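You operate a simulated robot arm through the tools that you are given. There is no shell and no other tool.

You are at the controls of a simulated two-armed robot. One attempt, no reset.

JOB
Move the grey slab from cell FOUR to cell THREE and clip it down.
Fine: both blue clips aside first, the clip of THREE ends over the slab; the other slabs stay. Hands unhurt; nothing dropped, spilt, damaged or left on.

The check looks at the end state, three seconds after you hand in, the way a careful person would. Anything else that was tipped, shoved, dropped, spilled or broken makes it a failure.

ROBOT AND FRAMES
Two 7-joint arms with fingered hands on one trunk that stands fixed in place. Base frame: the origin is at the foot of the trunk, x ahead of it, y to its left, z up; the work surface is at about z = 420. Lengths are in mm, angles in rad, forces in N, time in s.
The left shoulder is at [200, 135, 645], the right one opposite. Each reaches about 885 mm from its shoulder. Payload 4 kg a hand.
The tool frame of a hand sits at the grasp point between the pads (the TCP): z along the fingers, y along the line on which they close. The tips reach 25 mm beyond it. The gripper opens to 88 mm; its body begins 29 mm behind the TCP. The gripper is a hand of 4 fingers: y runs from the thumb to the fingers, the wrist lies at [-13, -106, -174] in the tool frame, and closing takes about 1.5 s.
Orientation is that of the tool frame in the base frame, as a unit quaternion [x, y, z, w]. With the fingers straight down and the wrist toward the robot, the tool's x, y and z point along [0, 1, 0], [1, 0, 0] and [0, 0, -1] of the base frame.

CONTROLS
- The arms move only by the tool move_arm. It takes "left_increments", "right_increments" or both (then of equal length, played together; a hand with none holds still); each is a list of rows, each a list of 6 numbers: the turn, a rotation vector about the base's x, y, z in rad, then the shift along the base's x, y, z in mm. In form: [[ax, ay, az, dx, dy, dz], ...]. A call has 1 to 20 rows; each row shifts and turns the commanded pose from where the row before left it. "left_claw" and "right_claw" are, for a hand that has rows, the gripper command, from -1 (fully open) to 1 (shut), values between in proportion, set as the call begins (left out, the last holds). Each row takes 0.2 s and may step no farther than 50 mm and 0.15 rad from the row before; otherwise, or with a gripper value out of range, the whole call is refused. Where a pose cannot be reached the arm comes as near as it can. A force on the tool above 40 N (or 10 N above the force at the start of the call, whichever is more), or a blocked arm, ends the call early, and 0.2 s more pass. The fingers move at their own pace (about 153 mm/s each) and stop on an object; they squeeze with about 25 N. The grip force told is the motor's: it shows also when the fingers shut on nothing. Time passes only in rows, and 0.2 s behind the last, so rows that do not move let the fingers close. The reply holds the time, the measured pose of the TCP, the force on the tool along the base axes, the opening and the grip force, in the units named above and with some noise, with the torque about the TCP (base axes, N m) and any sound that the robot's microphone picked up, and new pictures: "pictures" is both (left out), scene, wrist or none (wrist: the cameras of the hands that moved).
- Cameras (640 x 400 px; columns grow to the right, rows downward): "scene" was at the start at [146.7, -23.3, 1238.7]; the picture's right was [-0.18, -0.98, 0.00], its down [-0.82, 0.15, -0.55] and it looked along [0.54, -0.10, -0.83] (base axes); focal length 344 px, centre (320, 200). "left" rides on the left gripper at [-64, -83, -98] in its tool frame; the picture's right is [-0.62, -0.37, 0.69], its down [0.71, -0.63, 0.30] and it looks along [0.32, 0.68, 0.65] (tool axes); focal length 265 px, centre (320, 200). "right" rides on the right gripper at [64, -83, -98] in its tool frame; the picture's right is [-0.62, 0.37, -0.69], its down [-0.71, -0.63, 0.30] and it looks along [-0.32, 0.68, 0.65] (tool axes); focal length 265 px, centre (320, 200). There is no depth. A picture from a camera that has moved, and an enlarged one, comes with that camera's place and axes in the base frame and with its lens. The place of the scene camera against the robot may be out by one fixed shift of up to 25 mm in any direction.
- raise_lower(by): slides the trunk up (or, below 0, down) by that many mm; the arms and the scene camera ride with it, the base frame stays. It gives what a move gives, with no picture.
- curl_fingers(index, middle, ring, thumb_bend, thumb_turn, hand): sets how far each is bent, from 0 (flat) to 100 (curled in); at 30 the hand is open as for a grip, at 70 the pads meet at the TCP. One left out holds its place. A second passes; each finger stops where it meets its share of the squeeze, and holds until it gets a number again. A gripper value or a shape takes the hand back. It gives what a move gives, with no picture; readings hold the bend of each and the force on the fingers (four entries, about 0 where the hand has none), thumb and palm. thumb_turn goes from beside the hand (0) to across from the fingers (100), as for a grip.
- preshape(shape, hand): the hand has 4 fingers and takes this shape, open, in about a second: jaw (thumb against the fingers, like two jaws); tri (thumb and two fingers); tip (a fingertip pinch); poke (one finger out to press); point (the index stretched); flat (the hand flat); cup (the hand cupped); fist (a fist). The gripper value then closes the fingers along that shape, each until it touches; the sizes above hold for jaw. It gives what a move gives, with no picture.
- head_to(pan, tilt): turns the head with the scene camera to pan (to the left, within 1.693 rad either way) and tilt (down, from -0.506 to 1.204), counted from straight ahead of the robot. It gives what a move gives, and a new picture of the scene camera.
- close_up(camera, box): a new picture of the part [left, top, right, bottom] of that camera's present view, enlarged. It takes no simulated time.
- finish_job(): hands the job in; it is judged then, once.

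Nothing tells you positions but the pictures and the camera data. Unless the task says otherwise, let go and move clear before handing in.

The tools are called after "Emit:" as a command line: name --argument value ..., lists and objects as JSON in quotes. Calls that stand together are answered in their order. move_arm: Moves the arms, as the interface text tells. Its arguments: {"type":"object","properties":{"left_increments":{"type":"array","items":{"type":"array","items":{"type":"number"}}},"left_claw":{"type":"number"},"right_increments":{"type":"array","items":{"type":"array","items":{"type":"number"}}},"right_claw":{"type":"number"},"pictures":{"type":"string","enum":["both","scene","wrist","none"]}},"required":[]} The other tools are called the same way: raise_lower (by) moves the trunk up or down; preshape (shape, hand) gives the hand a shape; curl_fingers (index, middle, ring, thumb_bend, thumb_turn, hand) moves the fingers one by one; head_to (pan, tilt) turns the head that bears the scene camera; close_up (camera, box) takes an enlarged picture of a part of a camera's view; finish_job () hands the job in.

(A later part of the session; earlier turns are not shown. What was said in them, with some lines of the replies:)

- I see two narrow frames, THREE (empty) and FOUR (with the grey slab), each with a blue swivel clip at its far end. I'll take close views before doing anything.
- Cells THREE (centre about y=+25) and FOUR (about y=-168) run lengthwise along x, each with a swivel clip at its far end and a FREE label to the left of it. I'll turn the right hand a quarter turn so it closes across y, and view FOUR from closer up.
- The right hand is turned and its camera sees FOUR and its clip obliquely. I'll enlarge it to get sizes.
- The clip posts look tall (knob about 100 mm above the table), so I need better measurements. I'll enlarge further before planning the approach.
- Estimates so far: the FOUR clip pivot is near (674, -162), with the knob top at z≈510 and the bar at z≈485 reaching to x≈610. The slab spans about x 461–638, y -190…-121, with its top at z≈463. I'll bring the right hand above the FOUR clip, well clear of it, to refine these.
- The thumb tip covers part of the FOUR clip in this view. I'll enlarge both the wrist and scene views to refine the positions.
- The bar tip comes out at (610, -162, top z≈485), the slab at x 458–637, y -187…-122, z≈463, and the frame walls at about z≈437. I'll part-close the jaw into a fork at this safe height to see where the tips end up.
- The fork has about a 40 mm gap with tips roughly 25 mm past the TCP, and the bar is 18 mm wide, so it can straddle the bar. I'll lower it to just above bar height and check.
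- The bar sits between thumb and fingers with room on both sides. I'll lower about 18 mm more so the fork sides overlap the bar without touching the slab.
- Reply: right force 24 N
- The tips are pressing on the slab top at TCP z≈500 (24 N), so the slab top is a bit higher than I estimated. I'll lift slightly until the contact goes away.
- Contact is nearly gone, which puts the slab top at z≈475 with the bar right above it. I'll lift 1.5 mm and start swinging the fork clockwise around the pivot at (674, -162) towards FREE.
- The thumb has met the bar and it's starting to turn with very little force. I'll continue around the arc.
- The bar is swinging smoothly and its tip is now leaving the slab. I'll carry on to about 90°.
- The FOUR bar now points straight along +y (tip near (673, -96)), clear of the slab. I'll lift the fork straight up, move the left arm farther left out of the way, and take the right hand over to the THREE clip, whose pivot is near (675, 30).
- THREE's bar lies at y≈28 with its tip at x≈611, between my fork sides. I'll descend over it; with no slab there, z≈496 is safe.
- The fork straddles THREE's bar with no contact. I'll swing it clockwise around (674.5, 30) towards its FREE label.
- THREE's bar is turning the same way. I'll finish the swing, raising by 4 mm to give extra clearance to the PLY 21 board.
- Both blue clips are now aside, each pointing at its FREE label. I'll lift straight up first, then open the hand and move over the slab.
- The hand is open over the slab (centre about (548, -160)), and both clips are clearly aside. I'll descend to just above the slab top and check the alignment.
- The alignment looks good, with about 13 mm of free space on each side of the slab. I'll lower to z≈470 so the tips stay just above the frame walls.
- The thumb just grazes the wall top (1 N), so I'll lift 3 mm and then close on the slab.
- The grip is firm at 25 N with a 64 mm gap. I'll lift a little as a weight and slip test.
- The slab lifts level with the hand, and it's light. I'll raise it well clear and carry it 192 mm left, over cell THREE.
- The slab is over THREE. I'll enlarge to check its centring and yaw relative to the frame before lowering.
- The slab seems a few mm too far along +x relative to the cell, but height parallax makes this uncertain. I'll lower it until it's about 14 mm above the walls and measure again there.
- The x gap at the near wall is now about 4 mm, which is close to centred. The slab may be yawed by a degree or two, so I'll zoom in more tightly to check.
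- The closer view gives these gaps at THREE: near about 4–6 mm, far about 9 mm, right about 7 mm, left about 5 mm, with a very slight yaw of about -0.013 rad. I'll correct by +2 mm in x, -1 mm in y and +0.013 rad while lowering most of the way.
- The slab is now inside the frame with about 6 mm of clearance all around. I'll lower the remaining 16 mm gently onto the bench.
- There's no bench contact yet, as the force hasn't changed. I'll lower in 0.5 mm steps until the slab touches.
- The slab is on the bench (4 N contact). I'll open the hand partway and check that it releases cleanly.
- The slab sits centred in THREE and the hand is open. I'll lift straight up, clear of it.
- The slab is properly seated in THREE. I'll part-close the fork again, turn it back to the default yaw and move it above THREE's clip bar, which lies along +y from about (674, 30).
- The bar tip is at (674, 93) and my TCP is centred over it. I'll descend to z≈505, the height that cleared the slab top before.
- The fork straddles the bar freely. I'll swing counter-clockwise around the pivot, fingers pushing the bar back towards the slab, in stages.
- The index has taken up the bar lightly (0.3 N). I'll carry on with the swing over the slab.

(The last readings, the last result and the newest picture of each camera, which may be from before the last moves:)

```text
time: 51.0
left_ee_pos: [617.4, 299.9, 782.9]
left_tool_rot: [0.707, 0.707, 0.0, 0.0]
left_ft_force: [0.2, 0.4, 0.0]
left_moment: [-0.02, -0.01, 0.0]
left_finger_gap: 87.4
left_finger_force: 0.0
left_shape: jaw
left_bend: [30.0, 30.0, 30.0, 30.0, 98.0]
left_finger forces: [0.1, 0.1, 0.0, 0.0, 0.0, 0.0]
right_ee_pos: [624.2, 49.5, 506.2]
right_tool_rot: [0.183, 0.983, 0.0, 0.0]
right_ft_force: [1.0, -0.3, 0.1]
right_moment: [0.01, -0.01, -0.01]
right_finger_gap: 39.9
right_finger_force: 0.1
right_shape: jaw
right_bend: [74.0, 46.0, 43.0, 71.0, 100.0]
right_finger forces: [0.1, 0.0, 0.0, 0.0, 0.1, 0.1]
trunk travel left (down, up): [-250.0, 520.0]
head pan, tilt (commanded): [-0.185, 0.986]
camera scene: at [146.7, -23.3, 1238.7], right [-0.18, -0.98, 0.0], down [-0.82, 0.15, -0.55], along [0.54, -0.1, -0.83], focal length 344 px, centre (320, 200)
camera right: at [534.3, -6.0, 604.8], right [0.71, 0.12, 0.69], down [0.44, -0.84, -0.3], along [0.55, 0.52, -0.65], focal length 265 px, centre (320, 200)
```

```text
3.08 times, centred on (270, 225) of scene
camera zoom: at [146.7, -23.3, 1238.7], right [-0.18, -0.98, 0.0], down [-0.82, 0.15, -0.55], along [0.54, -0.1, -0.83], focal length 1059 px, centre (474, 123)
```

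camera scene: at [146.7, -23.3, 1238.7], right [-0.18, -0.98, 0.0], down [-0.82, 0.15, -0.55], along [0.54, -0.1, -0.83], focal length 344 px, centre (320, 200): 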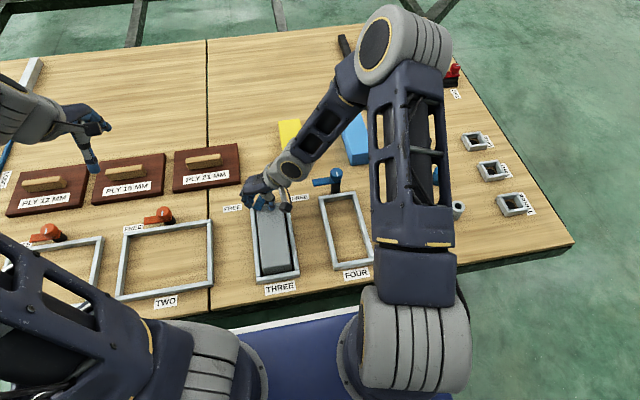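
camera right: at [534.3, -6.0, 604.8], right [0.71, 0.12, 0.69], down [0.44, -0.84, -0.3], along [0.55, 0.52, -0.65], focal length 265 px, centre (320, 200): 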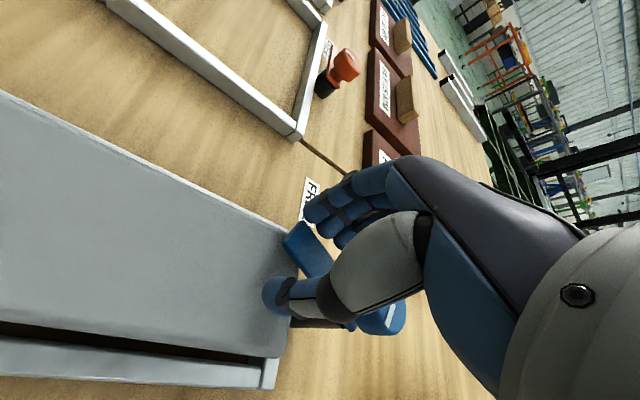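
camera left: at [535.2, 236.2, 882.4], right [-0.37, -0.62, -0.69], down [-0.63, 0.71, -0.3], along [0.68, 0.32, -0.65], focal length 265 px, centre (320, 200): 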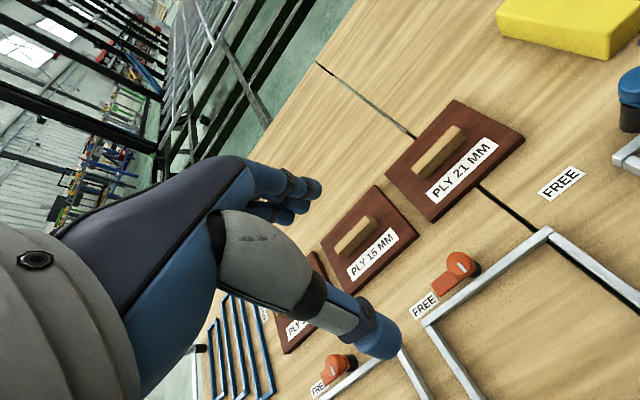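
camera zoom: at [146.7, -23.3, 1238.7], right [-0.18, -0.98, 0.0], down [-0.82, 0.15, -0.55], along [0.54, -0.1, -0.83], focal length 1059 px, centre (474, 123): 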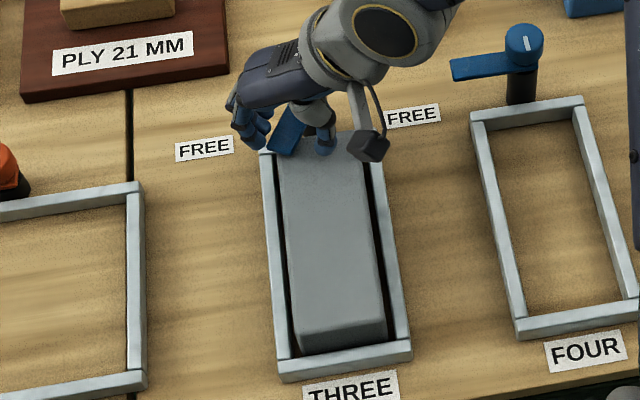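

The bar is now over the slab's corner and following well with almost no force. I'll continue to bring it in line with the slab.

Emit:
move_arm --right_increments '[[0, 0, 0.1, -1.67, -5.03, 0], [0, 0, 0.1, -1.16, -5.17, 0], [0, 0, 0.1, -0.63, -5.26, 0], [0, 0, 0.1, -0.11, -5.3, 0], [0, 0, 0.1, 0.42, -5.28, 0], [0, 0, 0, 0, 0, 0]]' --pictures "both"

Emit:
close_up --camera "right" --box '[180, 140, 400, 340]'

Emit:
close_up --camera "scene" --box '[220, 160, 320, 290]'

```text
time: 52.4
left_ee_pos: [617.2, 299.2, 784.8]
left_tool_rot: [0.708, 0.706, 0.001, 0.0]
left_ft_force: [-1.4, -0.8, 0.0]
left_moment: [0.02, 0.01, 0.01]
left_finger_gap: 87.6
left_finger_force: 0.0
left_shape: jaw
left_bend: [30.0, 30.0, 30.0, 30.0, 98.0]
left_finger forces: [0.1, 0.0, 0.0, 0.1, 0.0, 0.0]
right_ee_pos: [622.0, 23.7, 506.1]
right_tool_rot: [-0.066, 0.998, 0.001, 0.0]
right_ft_force: [-0.2, 0.2, -0.6]
right_moment: [-0.03, 0.0, -0.04]
right_finger_gap: 40.1
right_finger_force: 0.1
right_shape: jaw
right_bend: [74.0, 46.0, 43.0, 71.0, 100.0]
right_finger forces: [0.0, 0.0, 0.0, 0.1, 0.0, 0.0]
trunk travel left (down, up): [-250.0, 520.0]
head pan, tilt (commanded): [-0.185, 0.986]
camera scene: at [146.7, -23.4, 1238.7], right [-0.18, -0.98, 0.0], down [-0.82, 0.15, -0.55], along [0.54, -0.1, -0.83], focal length 344 px, centre (320, 200)
camera right: at [568.3, -67.9, 604.6], right [0.57, 0.45, 0.69], down [0.79, -0.53, -0.3], along [0.23, 0.72, -0.65], focal length 265 px, centre (320, 200)
```

scene: 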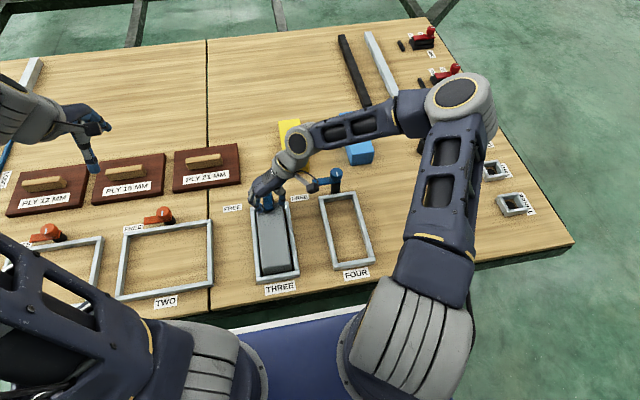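
right: 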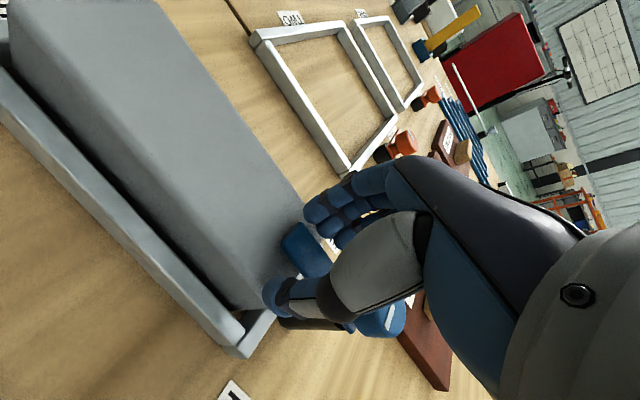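

```text
2.00 times, centred on (290, 240) of right
camera zoom: at [568.3, -67.9, 604.6], right [0.57, 0.45, 0.69], down [0.79, -0.53, -0.3], along [0.23, 0.72, -0.65], focal length 531 px, centre (380, 120)
```

zoom: 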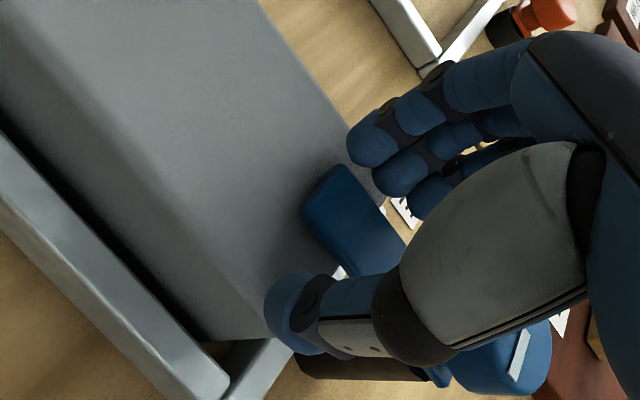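

```text
3.08 times, centred on (270, 225) of scene
camera zoom: at [146.7, -23.4, 1238.7], right [-0.18, -0.98, 0.0], down [-0.82, 0.15, -0.55], along [0.54, -0.1, -0.83], focal length 1059 px, centre (474, 123)
```

zoom: 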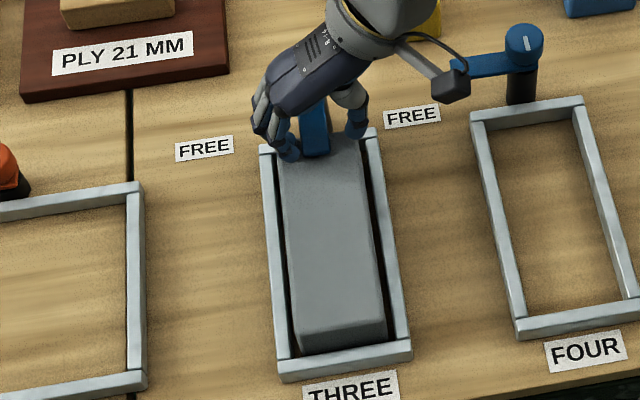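

The bar is aligned with the slab, its tip at about (610, 26). I'll lift the fork straight up and inspect.

Emit:
move_arm --right_increments '[[0, 0, 0, 0, 0, 8], [0, 0, 0, 0, 0, 15], [0, 0, 0, 0, 0, 25], [0, 0, 0, 0, 0, 35], [0, 0, 0, 0, 0, 40], [0, 0, 0, 0, -20, 30], [0, 0, 0, 0, -40, 20], [0, 0, 0, 0, -45, 10], [0, 0, 0, 0, -45, 0], [0, 0, 0, 0, -45, 0], [0, 0, 0, 0, -45, 0], [0, 0, 0, 0, 0, 0]]' --pictures "both"

Emit:
close_up --camera "scene" --box '[220, 160, 390, 290]'

Emit:
close_up --camera "scene" --box '[240, 165, 310, 225]'

```text
time: 55.0
left_ee_pos: [616.3, 299.6, 783.8]
left_tool_rot: [0.708, 0.707, -0.001, 0.0]
left_ft_force: [0.2, -0.5, -0.1]
left_moment: [0.01, -0.01, 0.02]
left_finger_gap: 87.5
left_finger_force: 0.1
left_shape: jaw
left_bend: [30.0, 30.0, 30.0, 30.0, 98.0]
left_finger forces: [0.1, 0.0, 0.0, 0.1, 0.0, 0.0]
right_ee_pos: [619.4, -217.6, 688.5]
right_tool_rot: [-0.067, 0.998, -0.001, -0.001]
right_ft_force: [0.3, -0.8, 0.6]
right_moment: [0.03, 0.02, 0.02]
right_finger_gap: 40.1
right_finger_force: 0.1
right_shape: jaw
right_bend: [74.0, 46.0, 43.0, 71.0, 100.0]
right_finger forces: [0.0, 0.0, 0.0, 0.0, 0.0, 0.0]
trunk travel left (down, up): [-250.0, 520.0]
head pan, tilt (commanded): [-0.185, 0.986]
camera scene: at [146.7, -23.4, 1238.7], right [-0.18, -0.98, 0.0], down [-0.82, 0.15, -0.55], along [0.54, -0.1, -0.83], focal length 344 px, centre (320, 200)
camera right: at [565.0, -309.7, 786.2], right [0.57, 0.45, 0.69], down [0.79, -0.53, -0.3], along [0.23, 0.72, -0.65], focal length 265 px, centre (320, 200)
```

scene: 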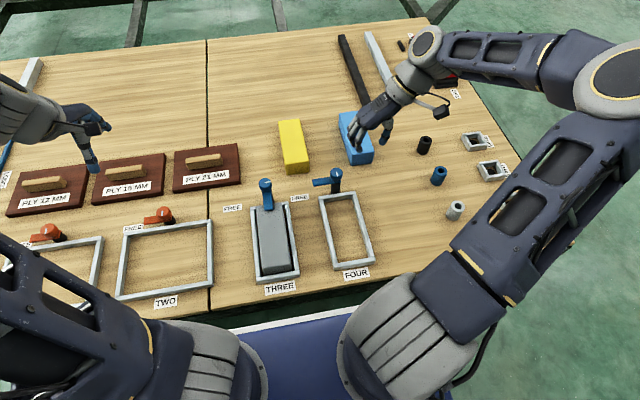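
right: 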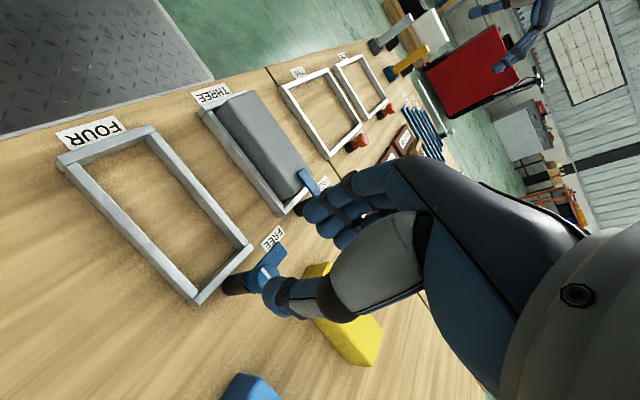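

```text
3.08 times, centred on (305, 225) of scene
camera zoom: at [146.7, -23.4, 1238.7], right [-0.18, -0.98, 0.0], down [-0.82, 0.15, -0.55], along [0.54, -0.1, -0.83], focal length 1059 px, centre (366, 123)
```

zoom: 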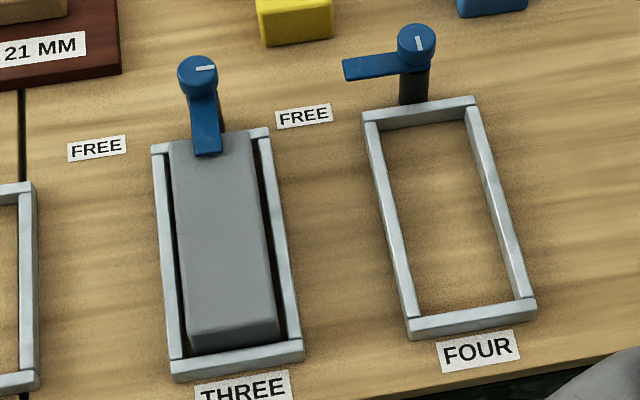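

```text
6.67 times, centred on (275, 195) of scene
camera zoom: at [146.7, -23.4, 1238.7], right [-0.18, -0.98, 0.0], down [-0.82, 0.15, -0.55], along [0.54, -0.1, -0.83], focal length 2294 px, centre (620, 233)
```

zoom: 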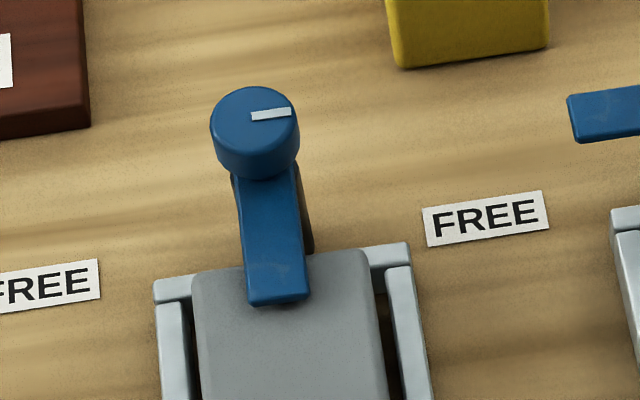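

The THREE clip now lies over the slab, aligned as it was originally, and FOUR's clip is aside. The other items look undisturbed. I'll park the right hand open, up and to the right, and take a last look.

Emit:
move_arm --right_increments '[[0, 0, -0.13, -10, -25, 25], [0, 0, 0, -15, -25, 25], [0, 0, 0, -15, -25, 25], [0, 0, 0, -15, -25, 25], [0, 0, 0, -15, -25, 20], [0, 0, 0, -15, -20, 15], [0, 0, 0, 0, 0, 0], [0, 0, 0, 0, 0, 0]]' --right_claw -1 --pictures "both"

Emit:
close_up --camera "scene" --box '[220, 100, 480, 290]'

Emit:
close_up --camera "right" --box '[100, 60, 340, 260]'

```text
time: 56.8
left_ee_pos: [616.8, 300.1, 784.0]
left_tool_rot: [0.708, 0.706, -0.001, 0.0]
left_ft_force: [-0.4, -0.1, 0.1]
left_moment: [0.03, -0.03, 0.01]
left_finger_gap: 87.6
left_finger_force: 0.0
left_shape: jaw
left_bend: [30.0, 30.0, 30.0, 30.0, 98.0]
left_finger forces: [0.1, 0.0, 0.1, 0.0, 0.0, 0.0]
right_ee_pos: [536.6, -363.5, 826.4]
right_tool_rot: [-0.002, 1.0, 0.0, 0.0]
right_ft_force: [-0.1, -0.1, 0.1]
right_moment: [0.04, 0.0, -0.02]
right_finger_gap: 88.0
right_finger_force: 0.0
right_shape: jaw
right_bend: [30.0, 30.0, 30.0, 30.0, 98.0]
right_finger forces: [0.0, 0.1, 0.0, 0.0, 0.0, 0.0]
trunk travel left (down, up): [-250.0, 520.0]
head pan, tilt (commanded): [-0.185, 0.986]
camera scene: at [146.7, -23.4, 1238.7], right [-0.18, -0.98, 0.0], down [-0.82, 0.15, -0.55], along [0.54, -0.1, -0.83], focal length 344 px, centre (320, 200)
camera right: at [470.9, -447.1, 923.7], right [0.62, 0.37, 0.69], down [0.72, -0.63, -0.3], along [0.32, 0.68, -0.65], focal length 265 px, centre (320, 200)
```

scene: 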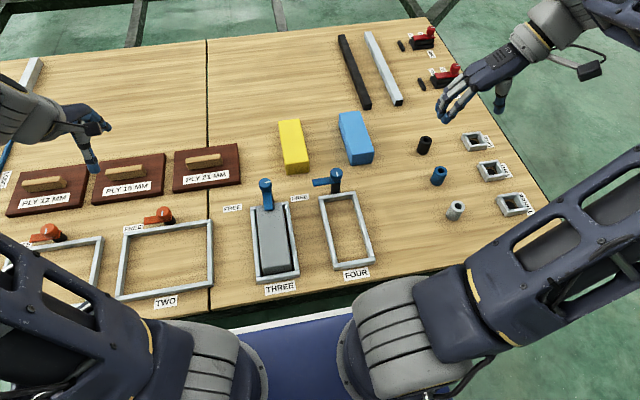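
right: 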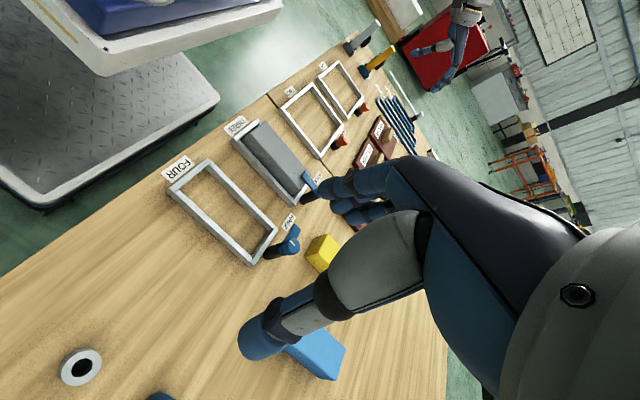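

```text
2.11 times, centred on (350, 195) of scene
camera zoom: at [146.7, -23.4, 1238.7], right [-0.18, -0.98, 0.0], down [-0.82, 0.15, -0.55], along [0.54, -0.1, -0.83], focal length 724 px, centre (257, 210)
```

zoom: 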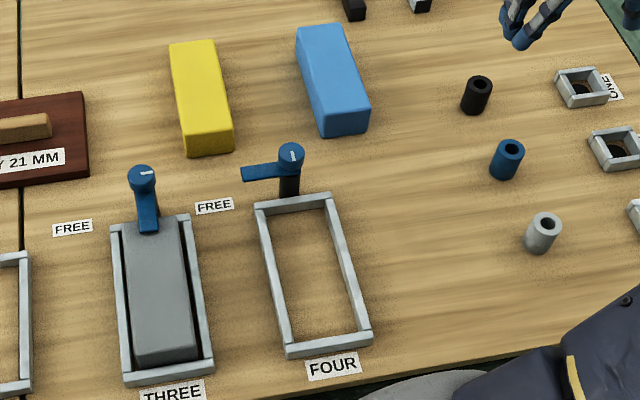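

```text
2.00 times, centred on (220, 160) of right
camera zoom: at [470.9, -447.1, 923.7], right [0.62, 0.37, 0.69], down [0.72, -0.63, -0.3], along [0.32, 0.68, -0.65], focal length 531 px, centre (520, 280)
```

zoom: 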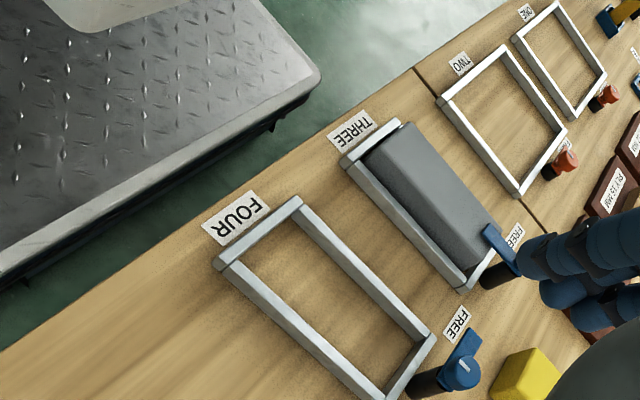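

The grey slab lies flat in cell THREE with that cell's clip over its far end. FOUR is empty with its clip turned to FREE. The yellow and blue slabs and everything else are where they were, and both hands are empty and clear, so I'm handing the job in.

Emit:
finish_job

```text
The job is handed in.
```

The grey slab is now in cell THREE with that cell's blue clip turned over its far end, and the job is handed in.

- **Clips:** I swung both blue clips aside to their FREE labels before touching the slab. THREE's clip went back over the slab afterwards, and FOUR's clip stays aside.
- **Slab:** It sits flat inside the THREE frame with about 6 mm of clearance on the sides I could see, and FOUR is empty.
- **Contact:** While I was lowering the hand over FOUR's clip, the fingertips pressed on the slab top at about 24 N. The thumb also brushed FOUR's frame at about 1 N. I backed off both times and saw no damage.
- **Everything else:** The yellow and blue slabs, the boards and the small parts look unmoved in the final pictures. Both hands are open, empty and clear of the work.
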